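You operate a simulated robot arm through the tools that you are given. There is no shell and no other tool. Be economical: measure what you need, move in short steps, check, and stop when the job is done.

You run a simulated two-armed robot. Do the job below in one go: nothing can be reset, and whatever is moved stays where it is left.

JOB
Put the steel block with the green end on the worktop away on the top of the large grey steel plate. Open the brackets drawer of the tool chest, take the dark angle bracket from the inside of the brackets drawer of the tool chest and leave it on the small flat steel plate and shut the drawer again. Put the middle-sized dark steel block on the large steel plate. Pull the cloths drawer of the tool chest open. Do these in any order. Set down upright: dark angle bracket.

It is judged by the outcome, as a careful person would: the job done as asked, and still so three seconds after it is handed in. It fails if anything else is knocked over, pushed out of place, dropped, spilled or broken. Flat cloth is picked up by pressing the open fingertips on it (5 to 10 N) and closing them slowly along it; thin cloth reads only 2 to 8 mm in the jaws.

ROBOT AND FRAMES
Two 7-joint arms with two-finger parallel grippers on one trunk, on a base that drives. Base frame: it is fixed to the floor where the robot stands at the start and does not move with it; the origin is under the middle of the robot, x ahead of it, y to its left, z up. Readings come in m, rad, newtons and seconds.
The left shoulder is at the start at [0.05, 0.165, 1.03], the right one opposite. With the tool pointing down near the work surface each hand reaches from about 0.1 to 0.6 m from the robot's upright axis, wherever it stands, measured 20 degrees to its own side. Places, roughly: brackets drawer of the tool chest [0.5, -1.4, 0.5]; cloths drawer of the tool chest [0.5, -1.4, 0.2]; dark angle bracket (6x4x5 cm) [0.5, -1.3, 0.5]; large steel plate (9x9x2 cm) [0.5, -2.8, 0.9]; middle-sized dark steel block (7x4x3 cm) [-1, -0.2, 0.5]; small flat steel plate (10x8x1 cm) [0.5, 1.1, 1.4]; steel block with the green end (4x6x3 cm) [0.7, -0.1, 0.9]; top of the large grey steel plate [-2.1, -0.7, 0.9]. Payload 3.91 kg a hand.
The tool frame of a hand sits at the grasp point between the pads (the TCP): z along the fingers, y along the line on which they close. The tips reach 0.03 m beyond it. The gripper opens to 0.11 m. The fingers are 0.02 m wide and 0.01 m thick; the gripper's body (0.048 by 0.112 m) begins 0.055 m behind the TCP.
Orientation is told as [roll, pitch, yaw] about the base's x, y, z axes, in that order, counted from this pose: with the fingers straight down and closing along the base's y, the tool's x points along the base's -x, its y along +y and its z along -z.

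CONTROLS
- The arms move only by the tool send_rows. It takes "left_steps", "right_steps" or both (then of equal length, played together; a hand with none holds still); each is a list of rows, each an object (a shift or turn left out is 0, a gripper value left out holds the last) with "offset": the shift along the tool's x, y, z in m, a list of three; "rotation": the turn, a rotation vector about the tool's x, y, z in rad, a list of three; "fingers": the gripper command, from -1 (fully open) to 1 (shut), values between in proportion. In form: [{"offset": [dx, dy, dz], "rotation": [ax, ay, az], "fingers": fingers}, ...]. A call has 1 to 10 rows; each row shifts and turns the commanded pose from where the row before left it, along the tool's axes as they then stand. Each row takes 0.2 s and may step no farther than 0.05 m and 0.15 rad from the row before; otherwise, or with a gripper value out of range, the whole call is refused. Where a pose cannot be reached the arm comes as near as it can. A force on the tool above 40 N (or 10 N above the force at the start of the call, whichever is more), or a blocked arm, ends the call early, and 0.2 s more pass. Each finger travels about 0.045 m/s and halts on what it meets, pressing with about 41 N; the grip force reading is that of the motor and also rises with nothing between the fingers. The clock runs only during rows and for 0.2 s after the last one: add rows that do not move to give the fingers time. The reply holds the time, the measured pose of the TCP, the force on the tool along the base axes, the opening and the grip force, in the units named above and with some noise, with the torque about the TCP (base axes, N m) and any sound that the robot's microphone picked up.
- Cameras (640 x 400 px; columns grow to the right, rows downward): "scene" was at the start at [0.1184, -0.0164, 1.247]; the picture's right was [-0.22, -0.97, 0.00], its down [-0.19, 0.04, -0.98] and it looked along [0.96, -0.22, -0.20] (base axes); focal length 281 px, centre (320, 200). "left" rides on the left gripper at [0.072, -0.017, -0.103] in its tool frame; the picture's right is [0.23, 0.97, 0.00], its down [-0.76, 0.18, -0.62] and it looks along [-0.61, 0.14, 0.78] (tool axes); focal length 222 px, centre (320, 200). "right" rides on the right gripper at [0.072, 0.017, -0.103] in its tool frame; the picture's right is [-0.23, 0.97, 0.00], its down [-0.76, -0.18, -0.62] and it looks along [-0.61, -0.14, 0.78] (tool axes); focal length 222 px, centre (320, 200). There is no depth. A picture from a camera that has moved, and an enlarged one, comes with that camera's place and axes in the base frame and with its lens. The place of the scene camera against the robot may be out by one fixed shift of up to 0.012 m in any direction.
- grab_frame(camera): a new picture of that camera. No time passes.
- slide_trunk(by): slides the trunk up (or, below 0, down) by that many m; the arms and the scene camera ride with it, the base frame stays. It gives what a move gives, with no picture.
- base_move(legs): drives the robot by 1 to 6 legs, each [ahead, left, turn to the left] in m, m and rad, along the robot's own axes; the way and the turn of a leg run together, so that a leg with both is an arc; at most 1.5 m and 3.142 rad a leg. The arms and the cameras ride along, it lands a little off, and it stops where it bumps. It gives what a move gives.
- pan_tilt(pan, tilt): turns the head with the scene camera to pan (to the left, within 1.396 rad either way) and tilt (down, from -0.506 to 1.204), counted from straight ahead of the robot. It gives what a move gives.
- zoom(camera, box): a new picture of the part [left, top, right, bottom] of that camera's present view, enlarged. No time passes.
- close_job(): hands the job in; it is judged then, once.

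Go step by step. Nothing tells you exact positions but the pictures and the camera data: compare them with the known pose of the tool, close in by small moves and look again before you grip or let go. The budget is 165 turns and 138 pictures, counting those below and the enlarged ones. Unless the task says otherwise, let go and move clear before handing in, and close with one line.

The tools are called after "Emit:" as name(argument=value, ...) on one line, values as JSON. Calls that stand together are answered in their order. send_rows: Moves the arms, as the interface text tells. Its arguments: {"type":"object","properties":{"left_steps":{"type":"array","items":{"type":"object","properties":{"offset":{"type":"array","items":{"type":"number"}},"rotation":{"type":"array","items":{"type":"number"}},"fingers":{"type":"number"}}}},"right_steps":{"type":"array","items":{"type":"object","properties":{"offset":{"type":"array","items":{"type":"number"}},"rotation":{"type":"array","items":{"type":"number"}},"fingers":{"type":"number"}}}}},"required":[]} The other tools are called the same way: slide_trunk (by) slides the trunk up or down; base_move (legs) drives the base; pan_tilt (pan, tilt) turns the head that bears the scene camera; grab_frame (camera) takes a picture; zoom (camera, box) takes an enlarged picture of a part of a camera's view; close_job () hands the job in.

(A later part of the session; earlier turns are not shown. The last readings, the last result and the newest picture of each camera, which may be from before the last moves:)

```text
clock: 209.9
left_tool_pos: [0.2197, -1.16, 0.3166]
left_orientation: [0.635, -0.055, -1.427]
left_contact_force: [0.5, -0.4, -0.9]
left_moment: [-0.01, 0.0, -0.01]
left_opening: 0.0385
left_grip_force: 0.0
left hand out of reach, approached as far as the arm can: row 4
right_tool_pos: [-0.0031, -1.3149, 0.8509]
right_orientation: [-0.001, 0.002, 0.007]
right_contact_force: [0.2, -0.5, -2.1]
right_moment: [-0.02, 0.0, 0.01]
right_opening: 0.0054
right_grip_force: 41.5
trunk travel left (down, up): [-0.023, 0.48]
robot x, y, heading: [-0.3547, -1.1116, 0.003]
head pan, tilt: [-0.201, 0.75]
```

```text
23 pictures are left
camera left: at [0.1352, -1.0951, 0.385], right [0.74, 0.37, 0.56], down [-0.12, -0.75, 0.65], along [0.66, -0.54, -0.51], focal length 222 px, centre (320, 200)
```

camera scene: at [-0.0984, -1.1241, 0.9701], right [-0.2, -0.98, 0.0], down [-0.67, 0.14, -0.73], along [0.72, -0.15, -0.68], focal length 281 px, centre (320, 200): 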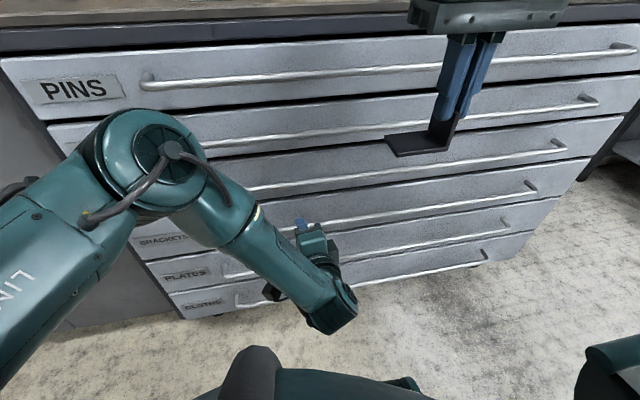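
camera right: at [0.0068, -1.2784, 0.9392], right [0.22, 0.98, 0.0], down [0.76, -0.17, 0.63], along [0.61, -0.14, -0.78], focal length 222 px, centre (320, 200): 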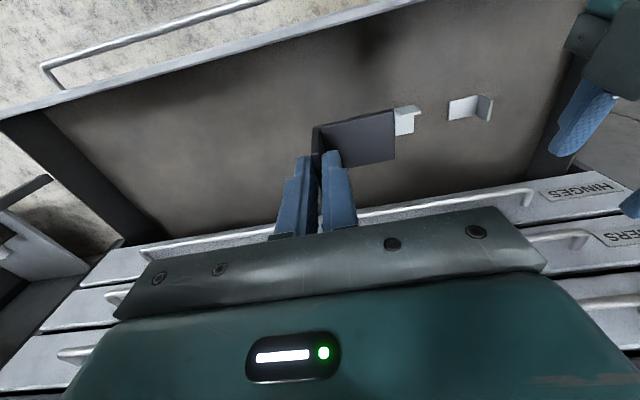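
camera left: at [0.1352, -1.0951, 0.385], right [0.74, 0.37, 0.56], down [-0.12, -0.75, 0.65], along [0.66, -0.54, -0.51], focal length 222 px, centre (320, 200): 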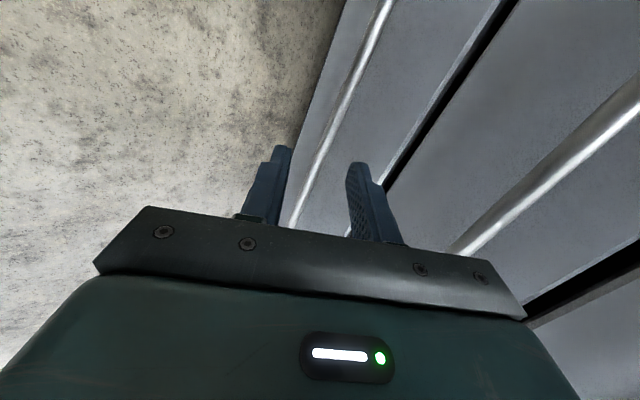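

Emit:
base_move(legs=[[0.06, 0, 0]])

Emit:
send_rows(left_steps=[{"offset": [0, -0.0147, 0.015]}, {"offset": [0, -0.0147, 0.015]}, {"offset": [0, -0.006, 0.01]}])

Emit:
grab_frame(camera="left")

```text
clock: 210.9
left_tool_pos: [0.2793, -1.1581, 0.3188]
left_orientation: [0.635, -0.052, -1.422]
left_contact_force: [-0.7, -0.8, -0.2]
left_moment: [0.0, 0.01, 0.02]
left_opening: 0.0386
left_grip_force: 0.0
right_tool_pos: [0.0563, -1.3151, 0.8511]
right_orientation: [-0.001, 0.002, 0.008]
right_contact_force: [-1.2, 0.7, -1.5]
right_moment: [-0.01, -0.02, 0.01]
right_opening: 0.0053
right_grip_force: 41.1
trunk travel left (down, up): [-0.023, 0.48]
robot x, y, heading: [-0.299, -1.1115, 0.001]
head pan, tilt: [-0.201, 0.75]
```

```text
clock: 211.7
left_tool_pos: [0.2806, -1.1582, 0.3178]
left_orientation: [0.635, -0.053, -1.421]
left_contact_force: [0.4, -0.1, 0.4]
left_moment: [-0.02, -0.02, -0.01]
left_opening: 0.0387
left_grip_force: 0.0
left hand out of reach, approached as far as the arm can: row 1, 2, 3
right_tool_pos: [0.057, -1.3147, 0.8512]
right_orientation: [-0.002, 0.001, 0.01]
right_contact_force: [0.1, -0.1, -1.5]
right_moment: [-0.04, 0.02, 0.02]
right_opening: 0.0051
right_grip_force: 40.8
trunk travel left (down, up): [-0.023, 0.48]
robot x, y, heading: [-0.2995, -1.1119, 0.002]
head pan, tilt: [-0.201, 0.75]
```

```text
22 pictures are left
camera left: at [0.1943, -1.094, 0.3853], right [0.74, 0.37, 0.56], down [-0.12, -0.75, 0.65], along [0.67, -0.54, -0.51], focal length 222 px, centre (320, 200)
```

left: 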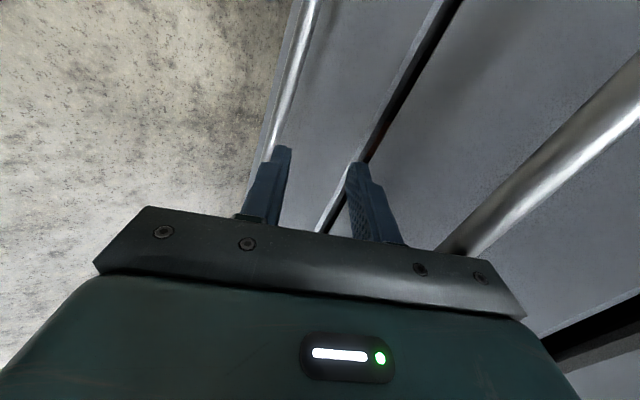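

The steep tilt won't go lower, but the shallower tilt did earlier. I back off slightly, flatten the tilt, use the last trunk travel and lower again.

Emit:
base_move(legs=[[-0.06, -0.08, 0]])

Emit:
slide_trunk(by=-0.022)

Emit:
send_rows(left_steps=[{"rotation": [-0.12, 0, 0]}, {"rotation": [-0.12, 0, 0]}, {"rotation": [-0.1, 0, 0]}, {"offset": [0, -0.017, 0.011]}, {"offset": [0, -0.017, 0.011]}, {"offset": [0, -0.009, 0.006]}])

```text
clock: 212.8
left_tool_pos: [0.2194, -1.2383, 0.3176]
left_orientation: [0.634, -0.052, -1.426]
left_contact_force: [0.2, 0.2, 0.8]
left_moment: [0.01, -0.03, 0.02]
left_opening: 0.0384
left_grip_force: 0.1
right_tool_pos: [-0.0044, -1.3938, 0.8505]
right_orientation: [-0.001, 0.002, 0.007]
right_contact_force: [0.4, -0.7, -1.9]
right_moment: [-0.03, 0.0, 0.0]
right_opening: 0.0052
right_grip_force: 41.0
trunk travel left (down, up): [-0.023, 0.48]
robot x, y, heading: [-0.3599, -1.1872, 0.003]
head pan, tilt: [-0.201, 0.75]
```

```text
clock: 213.5
left_tool_pos: [0.2188, -1.2368, 0.2966]
left_orientation: [0.635, -0.053, -1.423]
left_contact_force: [0.3, -0.5, 0.7]
left_moment: [-0.08, -0.02, -0.03]
left_opening: 0.0384
left_grip_force: 0.1
right_tool_pos: [-0.0048, -1.3935, 0.8287]
right_orientation: [-0.002, 0.001, 0.007]
right_contact_force: [0.3, 1.1, -2.0]
right_moment: [-0.04, 0.0, 0.02]
right_opening: 0.0052
right_grip_force: 40.7
trunk travel left (down, up): [-0.001, 0.502]
robot x, y, heading: [-0.3601, -1.1942, 0.004]
head pan, tilt: [-0.201, 0.75]
```

```text
clock: 215.1
left_tool_pos: [0.2527, -1.2172, 0.3138]
left_orientation: [1.037, -0.045, -1.411]
left_contact_force: [-0.6, -0.4, -0.3]
left_moment: [0.02, -0.02, 0.05]
left_opening: 0.0384
left_grip_force: 0.0
left hand out of reach, approached as far as the arm can: row 4, 5, 6
right_tool_pos: [-0.0027, -1.3923, 0.8263]
right_orientation: [-0.001, 0.001, 0.007]
right_contact_force: [0.4, -0.3, -1.6]
right_moment: [-0.01, 0.02, -0.01]
right_opening: 0.0055
right_grip_force: 40.4
trunk travel left (down, up): [-0.001, 0.502]
robot x, y, heading: [-0.3606, -1.1906, 0.006]
head pan, tilt: [-0.201, 0.75]
stopped in row 6 (left hand): the arm was blocked; the commanded pose is now the measured one
```

Wrist limits bite with the shoulder so low; I raise the trunk so the forearm and hand line up pointing down-forward.

Emit:
slide_trunk(by=0.14)

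Emit:
send_rows(left_steps=[{"rotation": [0.11, 0, 0]}, {"rotation": [0.11, 0, 0]}, {"offset": [0, -0.0285, 0.0223]}, {"offset": [0, -0.0285, 0.0223]}, {"offset": [0, -0.0285, 0.0223]}, {"offset": [0, -0.0285, 0.0223]}, {"offset": [0, -0.01, 0.01]}])

Emit:
grab_frame(camera="left")

```text
clock: 216.8
left_tool_pos: [0.2466, -1.2194, 0.4504]
left_orientation: [1.031, -0.045, -1.409]
left_contact_force: [-0.3, 0.4, -0.6]
left_moment: [0.05, 0.02, 0.04]
left_opening: 0.0387
left_grip_force: 0.0
right_tool_pos: [-0.0042, -1.3937, 0.9679]
right_orientation: [-0.002, 0.002, 0.007]
right_contact_force: [-0.3, -0.2, -2.1]
right_moment: [-0.02, 0.01, -0.02]
right_opening: 0.0053
right_grip_force: 40.8
trunk travel left (down, up): [-0.141, 0.362]
robot x, y, heading: [-0.3562, -1.1911, 0.001]
head pan, tilt: [-0.201, 0.75]
```

```text
clock: 218.4
left_tool_pos: [0.1912, -1.2059, 0.3744]
left_orientation: [0.81, -0.042, -1.408]
left_contact_force: [1.1, -0.1, 0.1]
left_moment: [0.03, 0.03, 0.04]
left_opening: 0.0385
left_grip_force: 0.0
left hand out of reach, approached as far as the arm can: row 3, 4, 5, 6, 7
right_tool_pos: [-0.0039, -1.3933, 0.9683]
right_orientation: [-0.001, 0.001, 0.008]
right_contact_force: [0.3, -0.2, -2.7]
right_moment: [-0.04, 0.0, -0.02]
right_opening: 0.0055
right_grip_force: 41.1
trunk travel left (down, up): [-0.141, 0.362]
robot x, y, heading: [-0.3537, -1.1905, 0.001]
head pan, tilt: [-0.201, 0.75]
```

```text
21 pictures are left
camera left: at [0.0951, -1.146, 0.4281], right [0.62, 0.36, 0.7], down [-0.2, -0.78, 0.59], along [0.76, -0.51, -0.41], focal length 222 px, centre (320, 200)
```

left: 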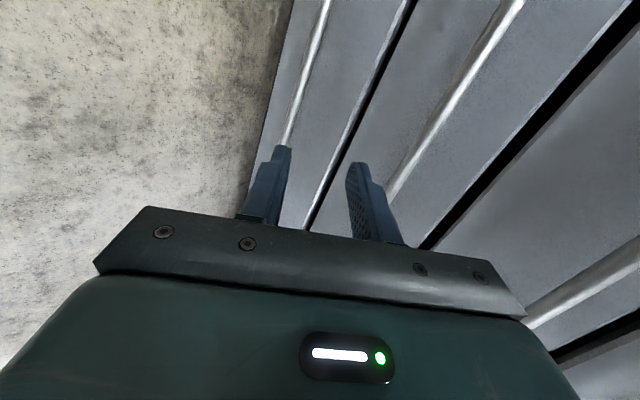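

The earlier test showed this arm's last joint has room only the other way, so I flip the hand by a half turn about its axis.

Emit:
send_rows(left_steps=[{"offset": [0, 0, -0.04], "rotation": [0, 0, -0.15]}, {"offset": [0, 0, -0.04], "rotation": [0, 0, -0.15]}, {"rotation": [0, 0, -0.15]}, {"rotation": [0, 0, -0.15]}, {"rotation": [0, 0, -0.15]}, {"rotation": [0, 0, -0.15]}, {"rotation": [0, 0, -0.15]}, {"rotation": [0, 0, -0.15]}, {"rotation": [0, 0, -0.15]}, {"rotation": [0, 0, -0.15]}])

Emit:
send_rows(left_steps=[{"rotation": [0, 0, -0.15]}, {"rotation": [0, 0, -0.15]}, {"rotation": [0, 0, -0.15]}, {"rotation": [0, 0, -0.15]}, {"rotation": [0, 0, -0.15]}, {"rotation": [0, 0, -0.15]}, {"rotation": [0, 0, -0.15]}, {"rotation": [0, 0, -0.15]}, {"rotation": [0, 0, -0.15]}, {"rotation": [0, 0, -0.15]}])

```text
clock: 220.6
left_tool_pos: [0.1357, -1.2193, 0.433]
left_orientation: [0.006, -0.812, 0.108]
left_contact_force: [0.7, -0.3, 0.4]
left_moment: [0.01, 0.01, -0.01]
left_opening: 0.0386
left_grip_force: 0.1
right_tool_pos: [-0.0047, -1.3929, 0.9688]
right_orientation: [-0.003, 0.0, 0.008]
right_contact_force: [0.7, -0.3, -1.3]
right_moment: [-0.07, 0.01, -0.01]
right_opening: 0.0052
right_grip_force: 41.0
trunk travel left (down, up): [-0.141, 0.362]
robot x, y, heading: [-0.3597, -1.1916, -0.003]
head pan, tilt: [-0.201, 0.75]
```

```text
clock: 222.8
left_tool_pos: [0.1355, -1.2191, 0.4336]
left_orientation: [-0.81, -0.057, 1.634]
left_contact_force: [-0.5, -0.1, 0.8]
left_moment: [-0.01, 0.01, -0.03]
left_opening: 0.0389
left_grip_force: 0.0
right_tool_pos: [-0.003, -1.3921, 0.969]
right_orientation: [0.0, 0.001, 0.008]
right_contact_force: [0.3, -0.9, -1.7]
right_moment: [-0.06, 0.09, -0.03]
right_opening: 0.0053
right_grip_force: 40.9
trunk travel left (down, up): [-0.141, 0.362]
robot x, y, heading: [-0.3588, -1.1904, -0.003]
head pan, tilt: [-0.201, 0.75]
```

The flip works. I advance along the hand's axis toward the cloths rod.

Emit:
send_rows(left_steps=[{"offset": [0, 0.0085, 0.042]}, {"offset": [0, 0.0085, 0.042]}, {"offset": [0, 0.0085, 0.042]}, {"offset": [0, 0.0085, 0.042]}])

Emit:
grab_frame(camera="left")

```text
clock: 223.8
left_tool_pos: [0.1808, -1.1844, 0.3518]
left_orientation: [-0.809, -0.055, 1.631]
left_contact_force: [0.3, 0.1, 0.0]
left_moment: [0.0, 0.0, 0.0]
left_opening: 0.0385
left_grip_force: 0.1
left hand out of reach, approached as far as the arm can: row 2, 3, 4
right_tool_pos: [-0.0041, -1.3924, 0.9692]
right_orientation: [-0.001, 0.003, 0.007]
right_contact_force: [1.0, 0.8, -1.8]
right_moment: [-0.04, 0.03, -0.01]
right_opening: 0.0055
right_grip_force: 41.0
trunk travel left (down, up): [-0.141, 0.362]
robot x, y, heading: [-0.3564, -1.192, -0.0]
head pan, tilt: [-0.201, 0.75]
```

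```text
20 pictures are left
camera left: at [0.1231, -1.2656, 0.4294], right [-0.66, -0.23, -0.72], down [-0.62, 0.71, 0.34], along [0.43, 0.67, -0.61], focal length 222 px, centre (320, 200)
```

left: 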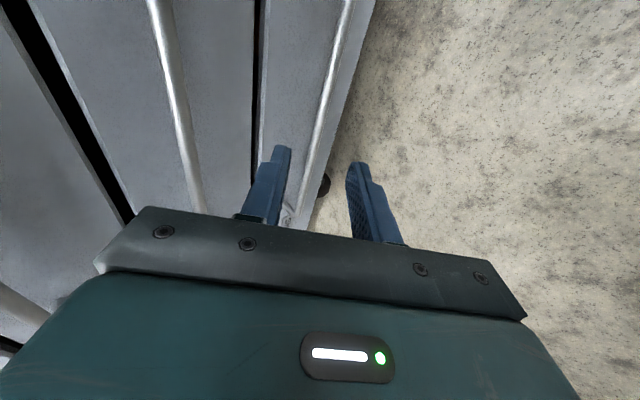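

It is plainly arm stretch. I go back to a low trunk with the hand straight ahead of the shoulder, and bring the robot closer.

Emit:
send_rows(left_steps=[{"offset": [0, 0, -0.04]}, {"offset": [0, 0, -0.04], "rotation": [-0.14, 0, 0]}, {"offset": [-0.041, 0, 0]}, {"offset": [-0.041, 0, 0]}, {"offset": [-0.041, 0, 0]}, {"offset": [-0.041, 0, 0]}])

Emit:
base_move(legs=[[0, -0.17, 0]])

Emit:
slide_trunk(by=-0.14)

Emit:
grab_frame(camera="left")

```text
clock: 225.2
left_tool_pos: [0.113, -1.0273, 0.4168]
left_orientation: [-0.669, -0.059, 1.634]
left_contact_force: [-0.5, 0.3, 0.1]
left_moment: [-0.06, -0.01, -0.05]
left_opening: 0.0385
left_grip_force: 0.0
right_tool_pos: [-0.0038, -1.3942, 0.9678]
right_orientation: [-0.001, 0.002, 0.006]
right_contact_force: [-0.6, -0.2, -2.6]
right_moment: [-0.02, 0.02, 0.0]
right_opening: 0.0054
right_grip_force: 41.2
trunk travel left (down, up): [-0.141, 0.362]
robot x, y, heading: [-0.357, -1.1881, 0.005]
head pan, tilt: [-0.201, 0.75]
```

```text
clock: 226.7
left_tool_pos: [0.1123, -1.1978, 0.4165]
left_orientation: [-0.669, -0.057, 1.635]
left_contact_force: [-0.7, 0.2, 0.6]
left_moment: [-0.01, 0.03, 0.01]
left_opening: 0.0384
left_grip_force: 0.0
right_tool_pos: [-0.0038, -1.5646, 0.9681]
right_orientation: [-0.002, 0.002, 0.008]
right_contact_force: [-0.1, -0.2, -1.8]
right_moment: [-0.04, -0.01, 0.01]
right_opening: 0.0053
right_grip_force: 41.2
trunk travel left (down, up): [-0.141, 0.362]
robot x, y, heading: [-0.3587, -1.3642, 0.001]
head pan, tilt: [-0.201, 0.75]
```

```text
clock: 228.3
left_tool_pos: [0.113, -1.1977, 0.2776]
left_orientation: [-0.669, -0.056, 1.635]
left_contact_force: [-0.2, -0.3, 0.4]
left_moment: [0.01, -0.02, 0.01]
left_opening: 0.0386
left_grip_force: 0.0
right_tool_pos: [-0.0022, -1.5623, 0.8294]
right_orientation: [-0.002, 0.0, 0.01]
right_contact_force: [0.9, 0.1, -1.5]
right_moment: [-0.03, 0.02, -0.01]
right_opening: 0.0053
right_grip_force: 40.7
trunk travel left (down, up): [-0.001, 0.502]
robot x, y, heading: [-0.3619, -1.3638, 0.004]
head pan, tilt: [-0.201, 0.75]
```

```text
19 pictures are left
camera left: at [0.0672, -1.2783, 0.362], right [-0.75, -0.24, -0.62], down [-0.57, 0.7, 0.42], along [0.33, 0.67, -0.66], focal length 222 px, centre (320, 200)
```

left: 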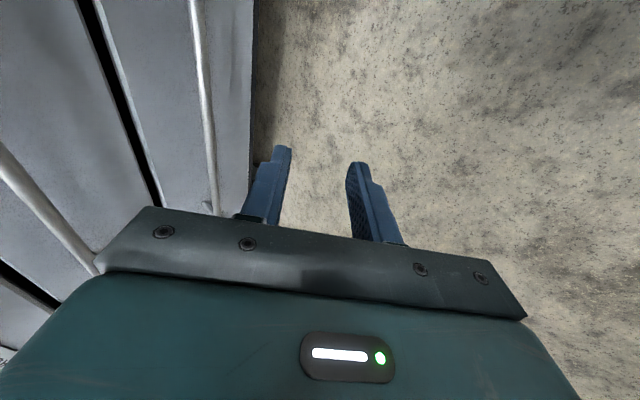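

Now the hand reaches this height. The rod is at z≈0.246; I drive closer and set up just above it.

Emit:
base_move(legs=[[0.11, 0, 0]])

Emit:
send_rows(left_steps=[{"offset": [0, -0.016, 0.0045]}, {"offset": [0, -0.016, 0.0045]}])

Emit:
grab_frame(camera="left")

```text
clock: 229.5
left_tool_pos: [0.2234, -1.1987, 0.277]
left_orientation: [-0.671, -0.056, 1.63]
left_contact_force: [0.2, -0.5, -0.6]
left_moment: [-0.01, -0.02, -0.05]
left_opening: 0.0384
left_grip_force: 0.0
right_tool_pos: [0.1068, -1.5644, 0.8273]
right_orientation: [-0.001, 0.0, 0.007]
right_contact_force: [0.5, 0.8, -1.7]
right_moment: [-0.05, 0.01, 0.01]
right_opening: 0.0052
right_grip_force: 41.0
trunk travel left (down, up): [-0.001, 0.502]
robot x, y, heading: [-0.2477, -1.3639, -0.005]
head pan, tilt: [-0.201, 0.75]
```

```text
clock: 230.1
left_tool_pos: [0.2556, -1.1968, 0.289]
left_orientation: [-0.67, -0.059, 1.631]
left_contact_force: [0.2, 0.1, -0.4]
left_moment: [0.0, -0.03, 0.0]
left_opening: 0.0383
left_grip_force: 0.1
right_tool_pos: [0.1076, -1.564, 0.8283]
right_orientation: [-0.002, 0.002, 0.007]
right_contact_force: [0.6, -0.6, -1.9]
right_moment: [-0.02, 0.02, 0.02]
right_opening: 0.0053
right_grip_force: 41.0
trunk travel left (down, up): [-0.001, 0.502]
robot x, y, heading: [-0.2478, -1.362, -0.003]
head pan, tilt: [-0.201, 0.75]
```

```text
18 pictures are left
camera left: at [0.2095, -1.278, 0.3741], right [-0.75, -0.24, -0.62], down [-0.57, 0.71, 0.42], along [0.34, 0.67, -0.66], focal length 222 px, centre (320, 200)
```

left: 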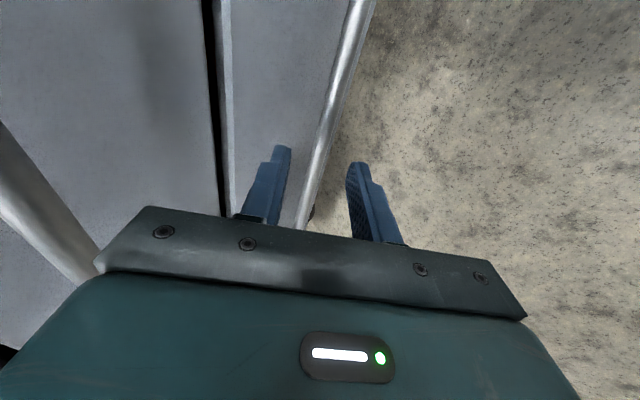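

Emit:
send_rows(left_steps=[{"offset": [0, 0, 0.015]}, {"offset": [0, 0, 0.015]}, {"offset": [0, 0, 0.012]}])

Emit:
grab_frame(camera="left")

```text
clock: 230.9
left_tool_pos: [0.2809, -1.1931, 0.2559]
left_orientation: [-0.67, -0.058, 1.63]
left_contact_force: [0.1, -0.1, -0.3]
left_moment: [0.0, 0.0, -0.02]
left_opening: 0.0386
left_grip_force: 0.0
right_tool_pos: [0.1071, -1.5645, 0.8294]
right_orientation: [-0.001, 0.001, 0.008]
right_contact_force: [-0.6, -0.1, -1.5]
right_moment: [-0.03, -0.01, 0.03]
right_opening: 0.0053
right_grip_force: 41.2
trunk travel left (down, up): [-0.001, 0.502]
robot x, y, heading: [-0.2467, -1.361, 0.003]
head pan, tilt: [-0.201, 0.75]
```

```text
17 pictures are left
camera left: at [0.2347, -1.2735, 0.3407], right [-0.75, -0.24, -0.62], down [-0.57, 0.71, 0.42], along [0.34, 0.67, -0.66], focal length 222 px, centre (320, 200)
```

left: 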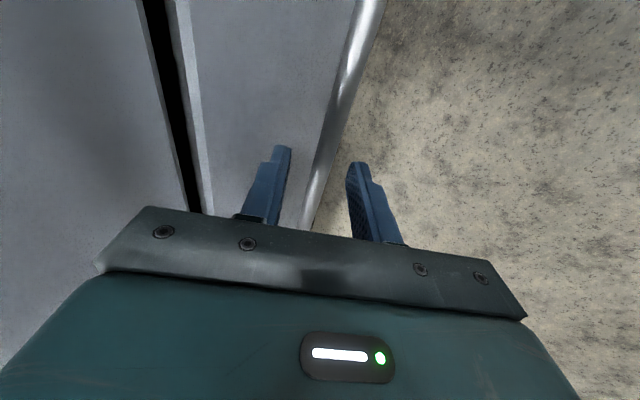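

Emit:
send_rows(left_steps=[{"fingers": 0.6}, {"fingers": 1}, {"fingers": 1}, {"fingers": 1}])

```text
clock: 231.9
left_tool_pos: [0.2804, -1.1924, 0.2547]
left_orientation: [-0.671, -0.06, 1.631]
left_contact_force: [2.6, 0.3, -1.2]
left_moment: [0.32, 0.0, -0.54]
left_opening: 0.0119
left_grip_force: 45.2
right_tool_pos: [0.1077, -1.5634, 0.8286]
right_orientation: [-0.002, 0.003, 0.006]
right_contact_force: [-0.1, 0.6, -1.7]
right_moment: [0.01, 0.02, 0.02]
right_opening: 0.0053
right_grip_force: 40.5
trunk travel left (down, up): [-0.001, 0.502]
robot x, y, heading: [-0.2478, -1.3647, 0.005]
head pan, tilt: [-0.201, 0.75]
```

Gripped the cloths rod. I pull by backing the base.

Emit:
base_move(legs=[[-0.2, 0, 0]])

```text
clock: 233.5
left_tool_pos: [0.0836, -1.194, 0.2556]
left_orientation: [-0.668, -0.059, 1.63]
left_contact_force: [-7.5, 0.3, 8.1]
left_moment: [0.37, 0.11, -0.49]
left_opening: 0.0119
left_grip_force: 44.5
right_tool_pos: [-0.0881, -1.5646, 0.8292]
right_orientation: [-0.003, 0.0, 0.008]
right_contact_force: [-0.5, -0.4, -1.7]
right_moment: [-0.02, 0.0, 0.03]
right_opening: 0.0054
right_grip_force: 41.5
trunk travel left (down, up): [-0.001, 0.502]
robot x, y, heading: [-0.4442, -1.3583, -0.002]
head pan, tilt: [-0.201, 0.75]
```

Emit:
send_rows(left_steps=[{"offset": [0, 0.0236, -0.0186]}, {"offset": [0, 0.0236, -0.0186]}, {"offset": [0, 0.0236, -0.0186]}])

Emit:
grab_frame(camera="scene")

```text
clock: 234.5
left_tool_pos: [-0.0003, -1.1957, 0.2562]
left_orientation: [-0.664, -0.088, 1.652]
left_contact_force: [0.2, -1.1, -1.1]
left_moment: [0.8, -0.02, -0.41]
left_opening: 0.0117
left_grip_force: 45.2
left hand out of reach, approached as far as the arm can: row 3
right_tool_pos: [-0.0886, -1.5626, 0.8287]
right_orientation: [-0.004, 0.002, 0.008]
right_contact_force: [0.2, 0.3, -2.3]
right_moment: [-0.01, 0.0, 0.04]
right_opening: 0.0056
right_grip_force: 41.7
trunk travel left (down, up): [-0.001, 0.502]
robot x, y, heading: [-0.4447, -1.3603, 0.001]
head pan, tilt: [-0.201, 0.75]
stopped in row 3 (left hand): the force on the tool passed its limit (the readings are from after the stop); the commanded pose is now the measured one
```

```text
16 pictures are left
camera scene: at [-0.3337, -1.3728, 0.9481], right [-0.2, -0.98, 0.0], down [-0.67, 0.13, -0.73], along [0.72, -0.14, -0.68], focal length 281 px, centre (320, 200)
```

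scene: 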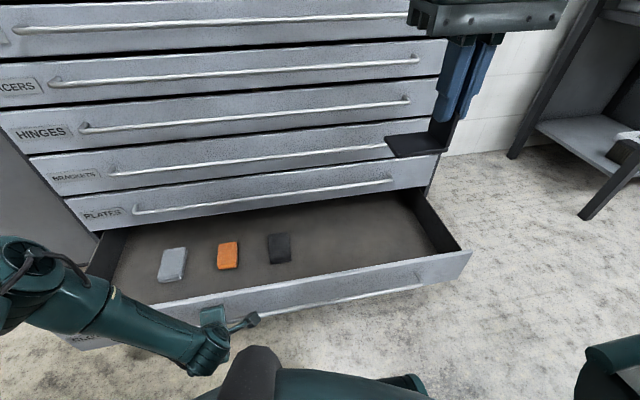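

The cloths drawer is open about 28 cm. I release it, lift the hand clear and raise the trunk.

Emit:
send_rows(left_steps=[{"fingers": 0.5}, {"fingers": 0.2}, {"fingers": 0.2}, {"offset": [0, 0, -0.025]}, {"offset": [0, 0, -0.025]}, {"offset": [0, 0, -0.02]}])

Emit:
slide_trunk(by=0.3)

Emit:
grab_frame(camera="scene")

```text
clock: 235.9
left_tool_pos: [-0.0299, -1.1989, 0.3138]
left_orientation: [-0.684, -0.09, 1.672]
left_contact_force: [0.3, -0.9, -0.8]
left_moment: [0.0, 0.0, 0.01]
left_opening: 0.0438
left_grip_force: 0.2
right_tool_pos: [-0.0878, -1.5642, 0.8284]
right_orientation: [-0.005, 0.002, 0.01]
right_contact_force: [0.1, -0.1, -1.6]
right_moment: [0.02, 0.02, 0.01]
right_opening: 0.0052
right_grip_force: 41.3
trunk travel left (down, up): [-0.001, 0.502]
robot x, y, heading: [-0.4391, -1.364, 0.002]
head pan, tilt: [-0.201, 0.75]
```

```text
clock: 238.9
left_tool_pos: [-0.0403, -1.2044, 0.612]
left_orientation: [-0.665, -0.083, 1.658]
left_contact_force: [-1.0, 0.7, -0.1]
left_moment: [0.02, 0.03, 0.01]
left_opening: 0.0438
left_grip_force: 0.0
right_tool_pos: [-0.0886, -1.5625, 1.1291]
right_orientation: [-0.001, 0.001, 0.009]
right_contact_force: [-0.3, 0.1, -2.7]
right_moment: [-0.04, 0.01, -0.01]
right_opening: 0.0055
right_grip_force: 41.1
trunk travel left (down, up): [-0.301, 0.202]
robot x, y, heading: [-0.4418, -1.3587, 0.003]
head pan, tilt: [-0.201, 0.75]
```

```text
15 pictures are left
camera scene: at [-0.3336, -1.3727, 1.248], right [-0.2, -0.98, 0.0], down [-0.67, 0.13, -0.73], along [0.72, -0.14, -0.68], focal length 281 px, centre (320, 200)
```

scene: 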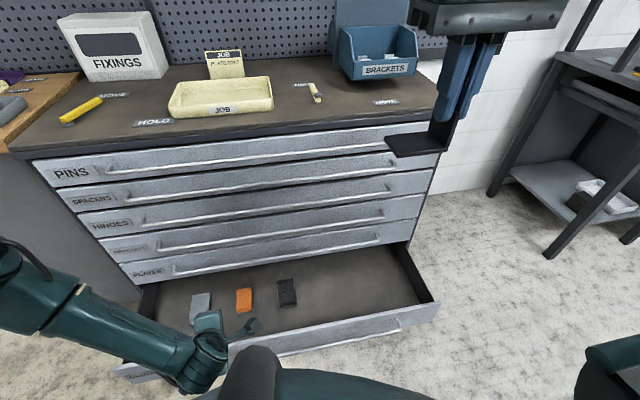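

Emit:
send_rows(left_steps=[{"offset": [0, -0.027, -0.034]}, {"offset": [0, -0.027, -0.034]}, {"offset": [0, -0.027, -0.034]}, {"offset": [0, -0.027, -0.034]}, {"offset": [0, -0.027, -0.034]}, {"offset": [0, -0.027, -0.034]}, {"offset": [0, -0.027, -0.034]}, {"offset": [0, -0.027, -0.034]}])

Emit:
base_move(legs=[[0, 0.55, 0], [0.1, 0, 0], [0, 1.0, 0]])

Emit:
pan_tilt(pan=0.95, tilt=0.1)

Emit:
grab_frame(camera="scene")

```text
clock: 240.7
left_tool_pos: [-0.036, -1.2338, 0.9589]
left_orientation: [-0.661, -0.085, 1.655]
left_contact_force: [0.1, 0.4, 0.0]
left_moment: [-0.02, 0.0, -0.02]
left_opening: 0.0441
left_grip_force: 0.1
right_tool_pos: [-0.0881, -1.5641, 1.1279]
right_orientation: [0.0, 0.001, 0.009]
right_contact_force: [0.3, 0.1, -1.8]
right_moment: [-0.04, 0.0, -0.01]
right_opening: 0.0055
right_grip_force: 40.8
trunk travel left (down, up): [-0.301, 0.202]
robot x, y, heading: [-0.4412, -1.3605, 0.003]
head pan, tilt: [-0.201, 0.75]
```

```text
clock: 249.5
left_tool_pos: [0.0563, 0.3421, 0.9596]
left_orientation: [-0.665, -0.085, 1.654]
left_contact_force: [-0.2, -1.1, -0.2]
left_moment: [-0.02, 0.03, 0.02]
left_opening: 0.0441
left_grip_force: 0.0
right_tool_pos: [0.0032, 0.0123, 1.1293]
right_orientation: [-0.001, 0.002, 0.007]
right_contact_force: [-0.6, 0.2, -1.3]
right_moment: [-0.04, 0.04, 0.01]
right_opening: 0.0054
right_grip_force: 41.1
trunk travel left (down, up): [-0.301, 0.202]
robot x, y, heading: [-0.3515, 0.2147, 0.005]
head pan, tilt: [-0.201, 0.75]
```

```text
clock: 250.8
left_tool_pos: [0.0569, 0.3415, 0.9567]
left_orientation: [-0.662, -0.084, 1.653]
left_contact_force: [0.7, -0.4, 0.8]
left_moment: [-0.02, -0.04, -0.02]
left_opening: 0.0441
left_grip_force: 0.1
right_tool_pos: [0.0031, 0.0132, 1.1293]
right_orientation: [-0.001, 0.003, 0.007]
right_contact_force: [-0.9, -0.2, -1.7]
right_moment: [-0.04, 0.0, 0.01]
right_opening: 0.0053
right_grip_force: 41.3
trunk travel left (down, up): [-0.301, 0.202]
robot x, y, heading: [-0.3519, 0.2159, 0.0]
head pan, tilt: [0.949, 0.099]
```

```text
14 pictures are left
camera scene: at [-0.2691, 0.2943, 1.3071], right [0.81, -0.58, 0.0], down [-0.06, -0.08, -0.99], along [0.58, 0.81, -0.1], focal length 281 px, centre (320, 200)
```

scene: 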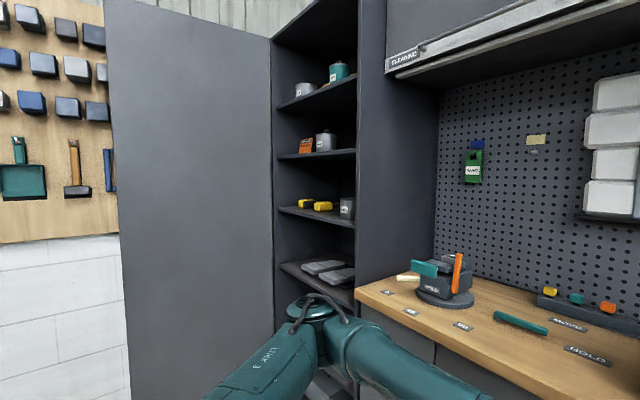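

I see the open cabinet facing −x; the shelf at z≈1.385 holds an orange item and a tin. I zoom to find the small plate.

Emit:
zoom(camera="scene", box=[270, 60, 370, 220])

```text
2.50 times, centred on (320, 140) of scene
camera zoom: at [-0.2691, 0.2943, 1.3071], right [0.81, -0.58, 0.0], down [-0.06, -0.08, -0.99], along [0.58, 0.81, -0.1], focal length 703 px, centre (320, 350)
```

zoom: 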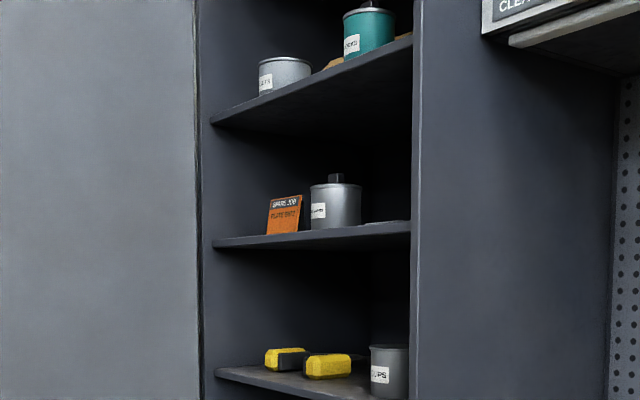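

The small plate is on the 1.385 m shelf with only about 0.19 m headroom, so the bracket must be held by a level hand. I'll set it upright on the bench front and regrasp it from the front. First move over the free spot near [0.43,-0.08].

Emit:
send_rows(left_steps=[{"offset": [0, -0.027, -0.034]}, {"offset": [0, -0.027, -0.034]}, {"offset": [0, -0.027, -0.034]}, {"offset": [0, -0.027, -0.034]}])

Emit:
base_move(legs=[[0.28, -0.13, 0]])

Emit:
send_rows(right_steps=[{"offset": [-0.045, 0, 0]}, {"offset": [-0.045, 0.01, 0]}, {"offset": [-0.045, 0.01, 0]}, {"offset": [-0.01, 0.017, 0]}, {"offset": [0, 0, 0.04]}, {"offset": [0, 0, 0.04]}])

Emit:
pan_tilt(pan=-0.3, tilt=0.7)

Emit:
grab_frame(camera="scene")

```text
clock: 251.8
left_tool_pos: [0.0594, 0.3259, 1.1295]
left_orientation: [-0.663, -0.086, 1.654]
left_contact_force: [-0.4, 0.1, 0.6]
left_moment: [0.01, 0.03, 0.04]
left_opening: 0.0439
left_grip_force: 0.1
right_tool_pos: [0.0037, 0.0124, 1.1292]
right_orientation: [-0.002, 0.001, 0.007]
right_contact_force: [-0.5, -0.2, -1.5]
right_moment: [-0.04, 0.03, 0.01]
right_opening: 0.0054
right_grip_force: 40.8
trunk travel left (down, up): [-0.301, 0.202]
robot x, y, heading: [-0.3491, 0.2151, 0.001]
head pan, tilt: [0.949, 0.099]
```

```text
clock: 253.9
left_tool_pos: [0.3411, 0.1922, 1.1302]
left_orientation: [-0.663, -0.086, 1.647]
left_contact_force: [0.0, -0.1, -0.6]
left_moment: [-0.03, -0.03, 0.01]
left_opening: 0.0437
left_grip_force: 0.1
right_tool_pos: [0.2833, -0.1214, 1.1295]
right_orientation: [-0.001, 0.002, 0.002]
right_contact_force: [0.2, 0.0, -3.0]
right_moment: [-0.02, 0.04, 0.01]
right_opening: 0.0052
right_grip_force: 41.0
trunk travel left (down, up): [-0.301, 0.202]
robot x, y, heading: [-0.0683, 0.0816, -0.0]
head pan, tilt: [0.949, 0.099]
```

```text
clock: 255.3
left_tool_pos: [0.3408, 0.192, 1.1291]
left_orientation: [-0.663, -0.083, 1.646]
left_contact_force: [-0.6, 0.4, -0.4]
left_moment: [0.02, -0.03, -0.01]
left_opening: 0.0443
left_grip_force: 0.1
right_tool_pos: [0.4267, -0.0835, 1.0482]
right_orientation: [-0.001, 0.002, 0.001]
right_contact_force: [0.1, -0.5, -0.7]
right_moment: [-0.03, 0.01, 0.0]
right_opening: 0.0052
right_grip_force: 40.7
trunk travel left (down, up): [-0.301, 0.202]
robot x, y, heading: [-0.068, 0.0813, -0.0]
head pan, tilt: [0.949, 0.099]
```

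```text
clock: 256.8
left_tool_pos: [0.341, 0.1923, 1.128]
left_orientation: [-0.662, -0.084, 1.647]
left_contact_force: [0.3, -0.3, 0.5]
left_moment: [0.0, -0.01, -0.02]
left_opening: 0.0441
left_grip_force: 0.1
right_tool_pos: [0.4265, -0.0843, 1.0494]
right_orientation: [-0.002, 0.002, 0.001]
right_contact_force: [0.2, -1.0, -1.1]
right_moment: [-0.01, 0.03, -0.02]
right_opening: 0.0052
right_grip_force: 40.7
trunk travel left (down, up): [-0.301, 0.202]
robot x, y, heading: [-0.0707, 0.0832, 0.003]
head pan, tilt: [-0.3, 0.7]
```

```text
12 pictures are left
camera scene: at [0.0384, 0.0619, 1.2524], right [-0.3, -0.95, 0.0], down [-0.61, 0.19, -0.77], along [0.73, -0.23, -0.64], focal length 281 px, centre (320, 200)
```

scene: 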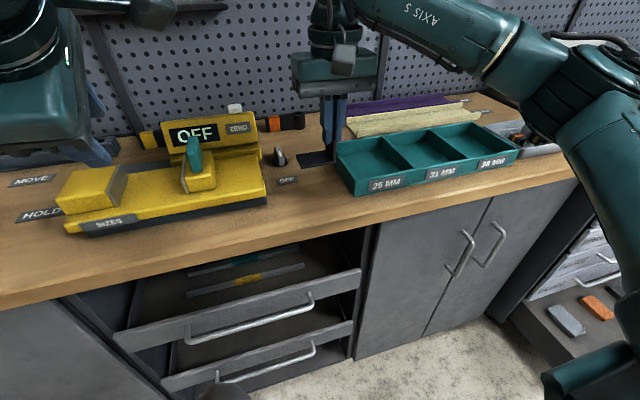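

I shift 25 mm left, away from the tray, and lower.

Emit:
send_rows(right_steps=[{"offset": [0, 0.025, 0.02]}, {"offset": [0, 0, 0.035]}, {"offset": [0, 0, 0.02]}, {"offset": [0, 0, 0.008]}, {"offset": [0, 0, 0.004]}])

Emit:
zoom(camera="scene", box=[230, 110, 390, 230])

```text
clock: 258.0
left_tool_pos: [0.3395, 0.1918, 1.1304]
left_orientation: [-0.664, -0.083, 1.647]
left_contact_force: [0.1, -1.1, 1.0]
left_moment: [0.0, 0.01, -0.02]
left_opening: 0.0439
left_grip_force: 0.1
right_tool_pos: [0.4268, -0.0603, 0.9627]
right_orientation: [-0.001, -0.001, 0.002]
right_contact_force: [-0.3, -0.6, 2.6]
right_moment: [0.02, -0.06, 0.02]
right_opening: 0.0053
right_grip_force: 41.0
trunk travel left (down, up): [-0.301, 0.202]
robot x, y, heading: [-0.0704, 0.0842, -0.005]
head pan, tilt: [-0.3, 0.7]
```

```text
3.33 times, centred on (310, 170) of scene
camera zoom: at [0.038, 0.0618, 1.2525], right [-0.3, -0.95, 0.0], down [-0.61, 0.19, -0.77], along [0.73, -0.23, -0.64], focal length 938 px, centre (353, 300)
```

zoom: 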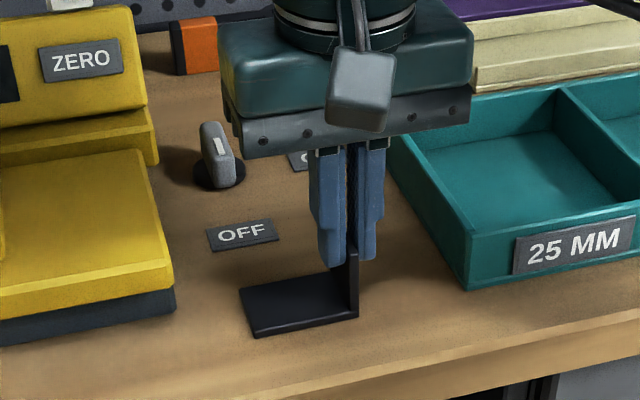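

It touches down upright on the wood. I release and lift away.

Emit:
send_rows(right_steps=[{"offset": [0, 0, 0.001]}, {"fingers": 0.6}, {"fingers": 0.2}, {"fingers": 0.1}, {"fingers": 0.1}, {"offset": [0, 0, -0.03]}, {"offset": [0, 0, -0.045]}, {"offset": [0.045, 0, -0.02]}, {"offset": [0.045, 0, -0.02]}, {"offset": [0, 0, -0.045]}])

Emit:
zoom(camera="scene", box=[250, 130, 410, 230])

```text
clock: 260.2
left_tool_pos: [0.3391, 0.192, 1.1292]
left_orientation: [-0.662, -0.083, 1.648]
left_contact_force: [-0.2, -0.3, -1.0]
left_moment: [-0.01, 0.02, 0.02]
left_opening: 0.0439
left_grip_force: 0.0
right_tool_pos: [0.3358, -0.0577, 1.1197]
right_orientation: [-0.004, 0.001, 0.002]
right_contact_force: [0.5, -0.2, -0.3]
right_moment: [0.03, 0.02, 0.0]
right_opening: 0.0495
right_grip_force: 0.1
trunk travel left (down, up): [-0.301, 0.202]
robot x, y, heading: [-0.0717, 0.0838, -0.004]
head pan, tilt: [-0.3, 0.7]
```

```text
4.00 times, centred on (330, 180) of scene
camera zoom: at [0.038, 0.0622, 1.2523], right [-0.3, -0.95, 0.0], down [-0.61, 0.19, -0.77], along [0.73, -0.23, -0.64], focal length 1126 px, centre (280, 280)
```

zoom: 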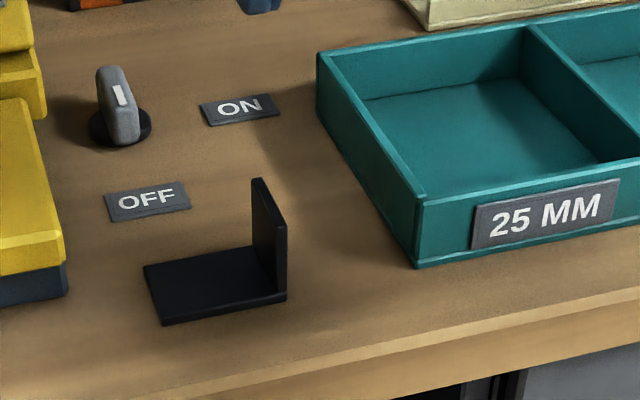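

The bracket stands upright on the bench. I back off and turn the right hand: half roll (camera on top) and pitch up to nearly level.

Emit:
base_move(legs=[[-0.28, 0, 0]])

Emit:
send_rows(right_steps=[{"offset": [-0.045, 0, 0], "rotation": [0, 0, 0.15]}, {"rotation": [0, 0, 0.15]}, {"rotation": [0, 0, 0.15]}, {"rotation": [0, 0, 0.15]}, {"rotation": [0, 0, 0.15]}, {"rotation": [0, 0, 0.15]}, {"rotation": [0, 0, 0.15]}, {"rotation": [0, 0, 0.15]}, {"rotation": [0, 0, 0.15]}, {"rotation": [0, 0, 0.15]}])

Emit:
send_rows(right_steps=[{"rotation": [0, 0, 0.15]}, {"rotation": [0, 0, 0.15]}, {"rotation": [0, 0, 0.15]}, {"rotation": [0, 0, 0.15]}, {"rotation": [0, 0, 0.15]}, {"rotation": [0, 0, 0.15]}, {"rotation": [0, 0, 0.15]}, {"rotation": [0, 0, 0.15]}, {"rotation": [0, 0, 0.15]}, {"rotation": [0, 0, 0.15]}])

```text
clock: 262.1
left_tool_pos: [0.0648, 0.1925, 1.1285]
left_orientation: [-0.665, -0.084, 1.645]
left_contact_force: [-0.2, -0.3, 0.0]
left_moment: [-0.02, -0.04, 0.03]
left_opening: 0.0439
left_grip_force: 0.1
right_tool_pos: [0.0601, -0.0588, 1.1191]
right_orientation: [-0.002, -0.002, -0.006]
right_contact_force: [0.1, 0.2, 0.2]
right_moment: [0.02, 0.03, 0.03]
right_opening: 0.0495
right_grip_force: 0.0
trunk travel left (down, up): [-0.301, 0.202]
robot x, y, heading: [-0.3499, 0.0845, -0.004]
head pan, tilt: [-0.3, 0.7]
```

```text
clock: 264.3
left_tool_pos: [0.0659, 0.1932, 1.1295]
left_orientation: [-0.664, -0.083, 1.643]
left_contact_force: [-0.1, 0.4, -0.7]
left_moment: [0.01, 0.0, 0.02]
left_opening: 0.044
left_grip_force: 0.0
right_tool_pos: [0.1056, -0.0595, 1.1189]
right_orientation: [-0.002, -0.002, -1.505]
right_contact_force: [0.5, -0.3, 0.1]
right_moment: [0.0, -0.02, 0.02]
right_opening: 0.0496
right_grip_force: 0.1
trunk travel left (down, up): [-0.301, 0.202]
robot x, y, heading: [-0.3462, 0.0843, -0.009]
head pan, tilt: [-0.3, 0.7]
```

```text
clock: 266.5
left_tool_pos: [0.0646, 0.1915, 1.1282]
left_orientation: [-0.662, -0.083, 1.644]
left_contact_force: [0.0, -0.4, -0.5]
left_moment: [0.01, 0.02, 0.02]
left_opening: 0.044
left_grip_force: 0.1
right_tool_pos: [0.1049, -0.0587, 1.1198]
right_orientation: [0.0, -0.002, -3.003]
right_contact_force: [-0.5, 0.5, 0.2]
right_moment: [-0.04, 0.0, -0.01]
right_opening: 0.0494
right_grip_force: 0.1
trunk travel left (down, up): [-0.301, 0.202]
robot x, y, heading: [-0.3425, 0.0909, -0.01]
head pan, tilt: [-0.3, 0.7]
```

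Emit:
send_rows(right_steps=[{"offset": [0.04, 0, 0], "rotation": [0, 0, 0.137]}, {"offset": [0.04, 0, 0], "rotation": [0, 0.145, 0]}, {"rotation": [0, 0.145, 0]}, {"rotation": [0, 0.145, 0]}, {"rotation": [0, 0.145, 0]}, {"rotation": [0, 0.145, 0]}, {"rotation": [0, 0.145, 0]}, {"rotation": [0, 0.145, 0]}, {"rotation": [0, 0.145, 0]}, {"rotation": [0, 0.145, 0]}])

```text
clock: 268.7
left_tool_pos: [0.0664, 0.1932, 1.1284]
left_orientation: [-0.665, -0.085, 1.643]
left_contact_force: [0.1, 0.0, 0.7]
left_moment: [0.0, -0.03, 0.02]
left_opening: 0.0442
left_grip_force: 0.1
right_tool_pos: [0.1847, -0.0529, 1.12]
right_orientation: [0.005, 1.307, -3.133]
right_contact_force: [-0.1, -0.6, -0.7]
right_moment: [0.01, -0.01, -0.03]
right_opening: 0.0494
right_grip_force: 0.1
trunk travel left (down, up): [-0.301, 0.202]
robot x, y, heading: [-0.3441, 0.0853, -0.011]
head pan, tilt: [-0.3, 0.7]
```

The hand is level with the camera on top. I drive closer and lower it in front of the bracket.

Emit:
base_move(legs=[[0.12, 0, 0.01]])

Emit:
send_rows(right_steps=[{"offset": [-0.038, 0, 0.0155]}, {"offset": [-0.038, 0, 0.0155]}, {"offset": [-0.038, 0, 0.0155]}, {"offset": [-0.038, 0, 0.0155]}])

Emit:
grab_frame(camera="right")

```text
clock: 269.9
left_tool_pos: [0.1856, 0.194, 1.1284]
left_orientation: [-0.662, -0.085, 1.654]
left_contact_force: [-0.6, 0.0, 0.0]
left_moment: [-0.01, 0.01, -0.01]
left_opening: 0.0442
left_grip_force: 0.2
right_tool_pos: [0.3078, -0.0491, 1.1178]
right_orientation: [0.01, 1.304, -3.119]
right_contact_force: [-0.2, 0.8, 0.0]
right_moment: [-0.01, 0.0, 0.0]
right_opening: 0.0498
right_grip_force: 0.1
trunk travel left (down, up): [-0.301, 0.202]
robot x, y, heading: [-0.2257, 0.0841, -0.001]
head pan, tilt: [-0.3, 0.7]
```

```text
clock: 270.9
left_tool_pos: [0.186, 0.1927, 1.1283]
left_orientation: [-0.661, -0.087, 1.651]
left_contact_force: [1.8, -1.6, -0.1]
left_moment: [0.06, -0.01, 0.05]
left_opening: 0.0442
left_grip_force: 0.1
right_tool_pos: [0.3285, -0.047, 0.959]
right_orientation: [-0.019, 1.299, 3.131]
right_contact_force: [1.0, -1.2, -1.1]
right_moment: [-0.02, -0.03, 0.13]
right_opening: 0.0494
right_grip_force: 0.1
right hand out of reach, approached as far as the arm can: row 4
trunk travel left (down, up): [-0.301, 0.202]
robot x, y, heading: [-0.2266, 0.0848, 0.003]
head pan, tilt: [-0.3, 0.7]
```

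```text
9 pictures are left
camera right: at [0.2492, -0.066, 1.0581], right [-0.05, -0.97, -0.22], down [-0.81, 0.17, -0.57], along [0.59, 0.15, -0.79], focal length 222 px, centre (320, 200)
```

right: 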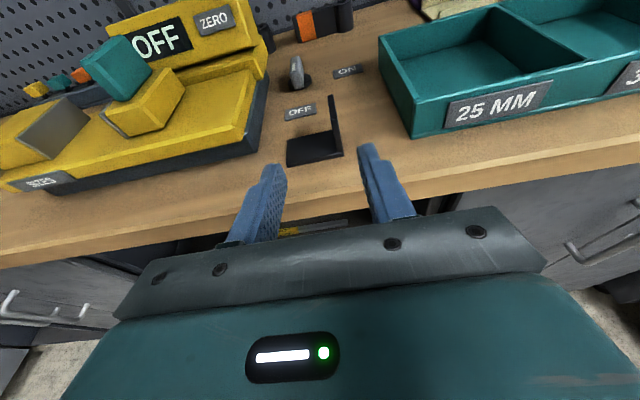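

Emit:
send_rows(right_steps=[{"offset": [0, 0.014, 0]}, {}])

Emit:
slide_trunk(by=-0.006)

Emit:
base_move(legs=[[0.06, 0, 0]])

Emit:
grab_frame(camera="right")

```text
clock: 271.5
left_tool_pos: [0.1846, 0.1956, 1.1289]
left_orientation: [-0.665, -0.084, 1.653]
left_contact_force: [0.3, 1.0, -0.5]
left_moment: [-0.01, 0.01, 0.03]
left_opening: 0.0439
left_grip_force: 0.1
right_tool_pos: [0.3273, -0.0527, 0.9667]
right_orientation: [0.017, 1.301, -3.118]
right_contact_force: [0.2, 0.3, -0.6]
right_moment: [-0.02, 0.02, -0.01]
right_opening: 0.0495
right_grip_force: 0.1
right hand out of reach, approached as far as the arm can: row 1
trunk travel left (down, up): [-0.301, 0.202]
robot x, y, heading: [-0.2247, 0.0824, 0.003]
head pan, tilt: [-0.3, 0.7]
```

```text
clock: 272.1
left_tool_pos: [0.1853, 0.1949, 1.1227]
left_orientation: [-0.663, -0.083, 1.653]
left_contact_force: [0.4, -0.4, -0.5]
left_moment: [0.0, 0.01, 0.05]
left_opening: 0.044
left_grip_force: 0.0
right_tool_pos: [0.3284, -0.0512, 0.9606]
right_orientation: [0.013, 1.298, -3.12]
right_contact_force: [-0.1, -1.1, 0.9]
right_moment: [-0.02, 0.01, -0.02]
right_opening: 0.0498
right_grip_force: 0.0
trunk travel left (down, up): [-0.295, 0.208]
robot x, y, heading: [-0.225, 0.0846, -0.003]
head pan, tilt: [-0.3, 0.7]
```

```text
clock: 273.1
left_tool_pos: [0.2436, 0.1957, 1.1231]
left_orientation: [-0.663, -0.084, 1.652]
left_contact_force: [0.7, 0.3, 0.2]
left_moment: [0.02, 0.04, 0.0]
left_opening: 0.0443
left_grip_force: 0.1
right_tool_pos: [0.3865, -0.052, 0.9606]
right_orientation: [0.015, 1.3, -3.119]
right_contact_force: [0.6, -0.7, -0.3]
right_moment: [0.01, -0.01, -0.01]
right_opening: 0.0495
right_grip_force: 0.1
trunk travel left (down, up): [-0.295, 0.208]
robot x, y, heading: [-0.1666, 0.0792, 0.001]
head pan, tilt: [-0.3, 0.7]
```

```text
8 pictures are left
camera right: at [0.3075, -0.0697, 1.0588], right [-0.05, -0.98, -0.22], down [-0.81, 0.17, -0.57], along [0.59, 0.14, -0.79], focal length 222 px, centre (320, 200)
```

right: 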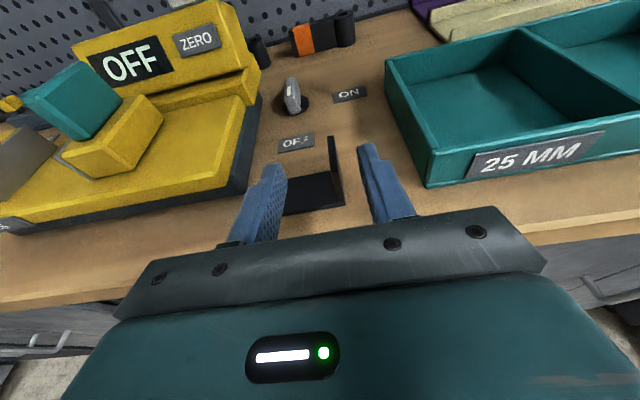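

Emit:
base_move(legs=[[0.028, -0.009, 0]])

Emit:
send_rows(right_steps=[{"fingers": 0.4}, {"fingers": 0.8}, {"fingers": 1}, {"fingers": 1}])

Emit:
grab_frame(camera="right")

```text
clock: 273.9
left_tool_pos: [0.2725, 0.186, 1.1234]
left_orientation: [-0.664, -0.083, 1.653]
left_contact_force: [0.1, -0.1, -0.4]
left_moment: [0.02, 0.03, 0.02]
left_opening: 0.0441
left_grip_force: 0.1
right_tool_pos: [0.4147, -0.0613, 0.9594]
right_orientation: [0.013, 1.3, -3.122]
right_contact_force: [0.0, 0.1, 0.3]
right_moment: [0.0, 0.0, 0.0]
right_opening: 0.0496
right_grip_force: 0.1
trunk travel left (down, up): [-0.295, 0.208]
robot x, y, heading: [-0.1403, 0.0774, -0.0]
head pan, tilt: [-0.3, 0.7]
```

```text
clock: 274.9
left_tool_pos: [0.2708, 0.1868, 1.1238]
left_orientation: [-0.665, -0.083, 1.654]
left_contact_force: [-1.1, -0.5, 0.9]
left_moment: [-0.02, 0.01, 0.0]
left_opening: 0.0442
left_grip_force: 0.1
right_tool_pos: [0.4144, -0.0596, 0.9612]
right_orientation: [0.015, 1.3, -3.12]
right_contact_force: [0.3, 0.5, 1.1]
right_moment: [0.02, 0.04, 0.03]
right_opening: 0.0053
right_grip_force: 40.6
trunk travel left (down, up): [-0.295, 0.208]
robot x, y, heading: [-0.1371, 0.0767, 0.0]
head pan, tilt: [-0.3, 0.7]
```

```text
7 pictures are left
camera right: at [0.3347, -0.0786, 1.0593], right [-0.05, -0.98, -0.22], down [-0.81, 0.17, -0.57], along [0.59, 0.14, -0.79], focal length 222 px, centre (320, 200)
```

right: 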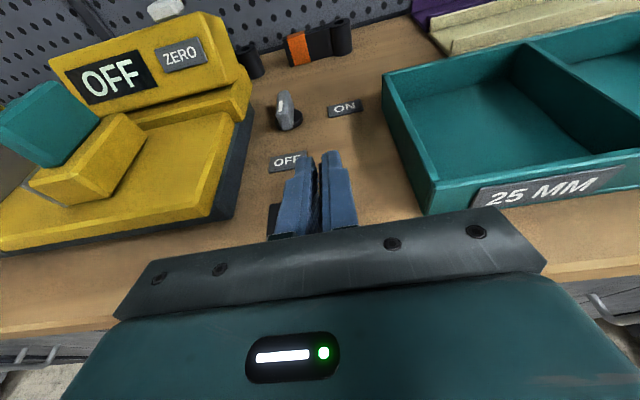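

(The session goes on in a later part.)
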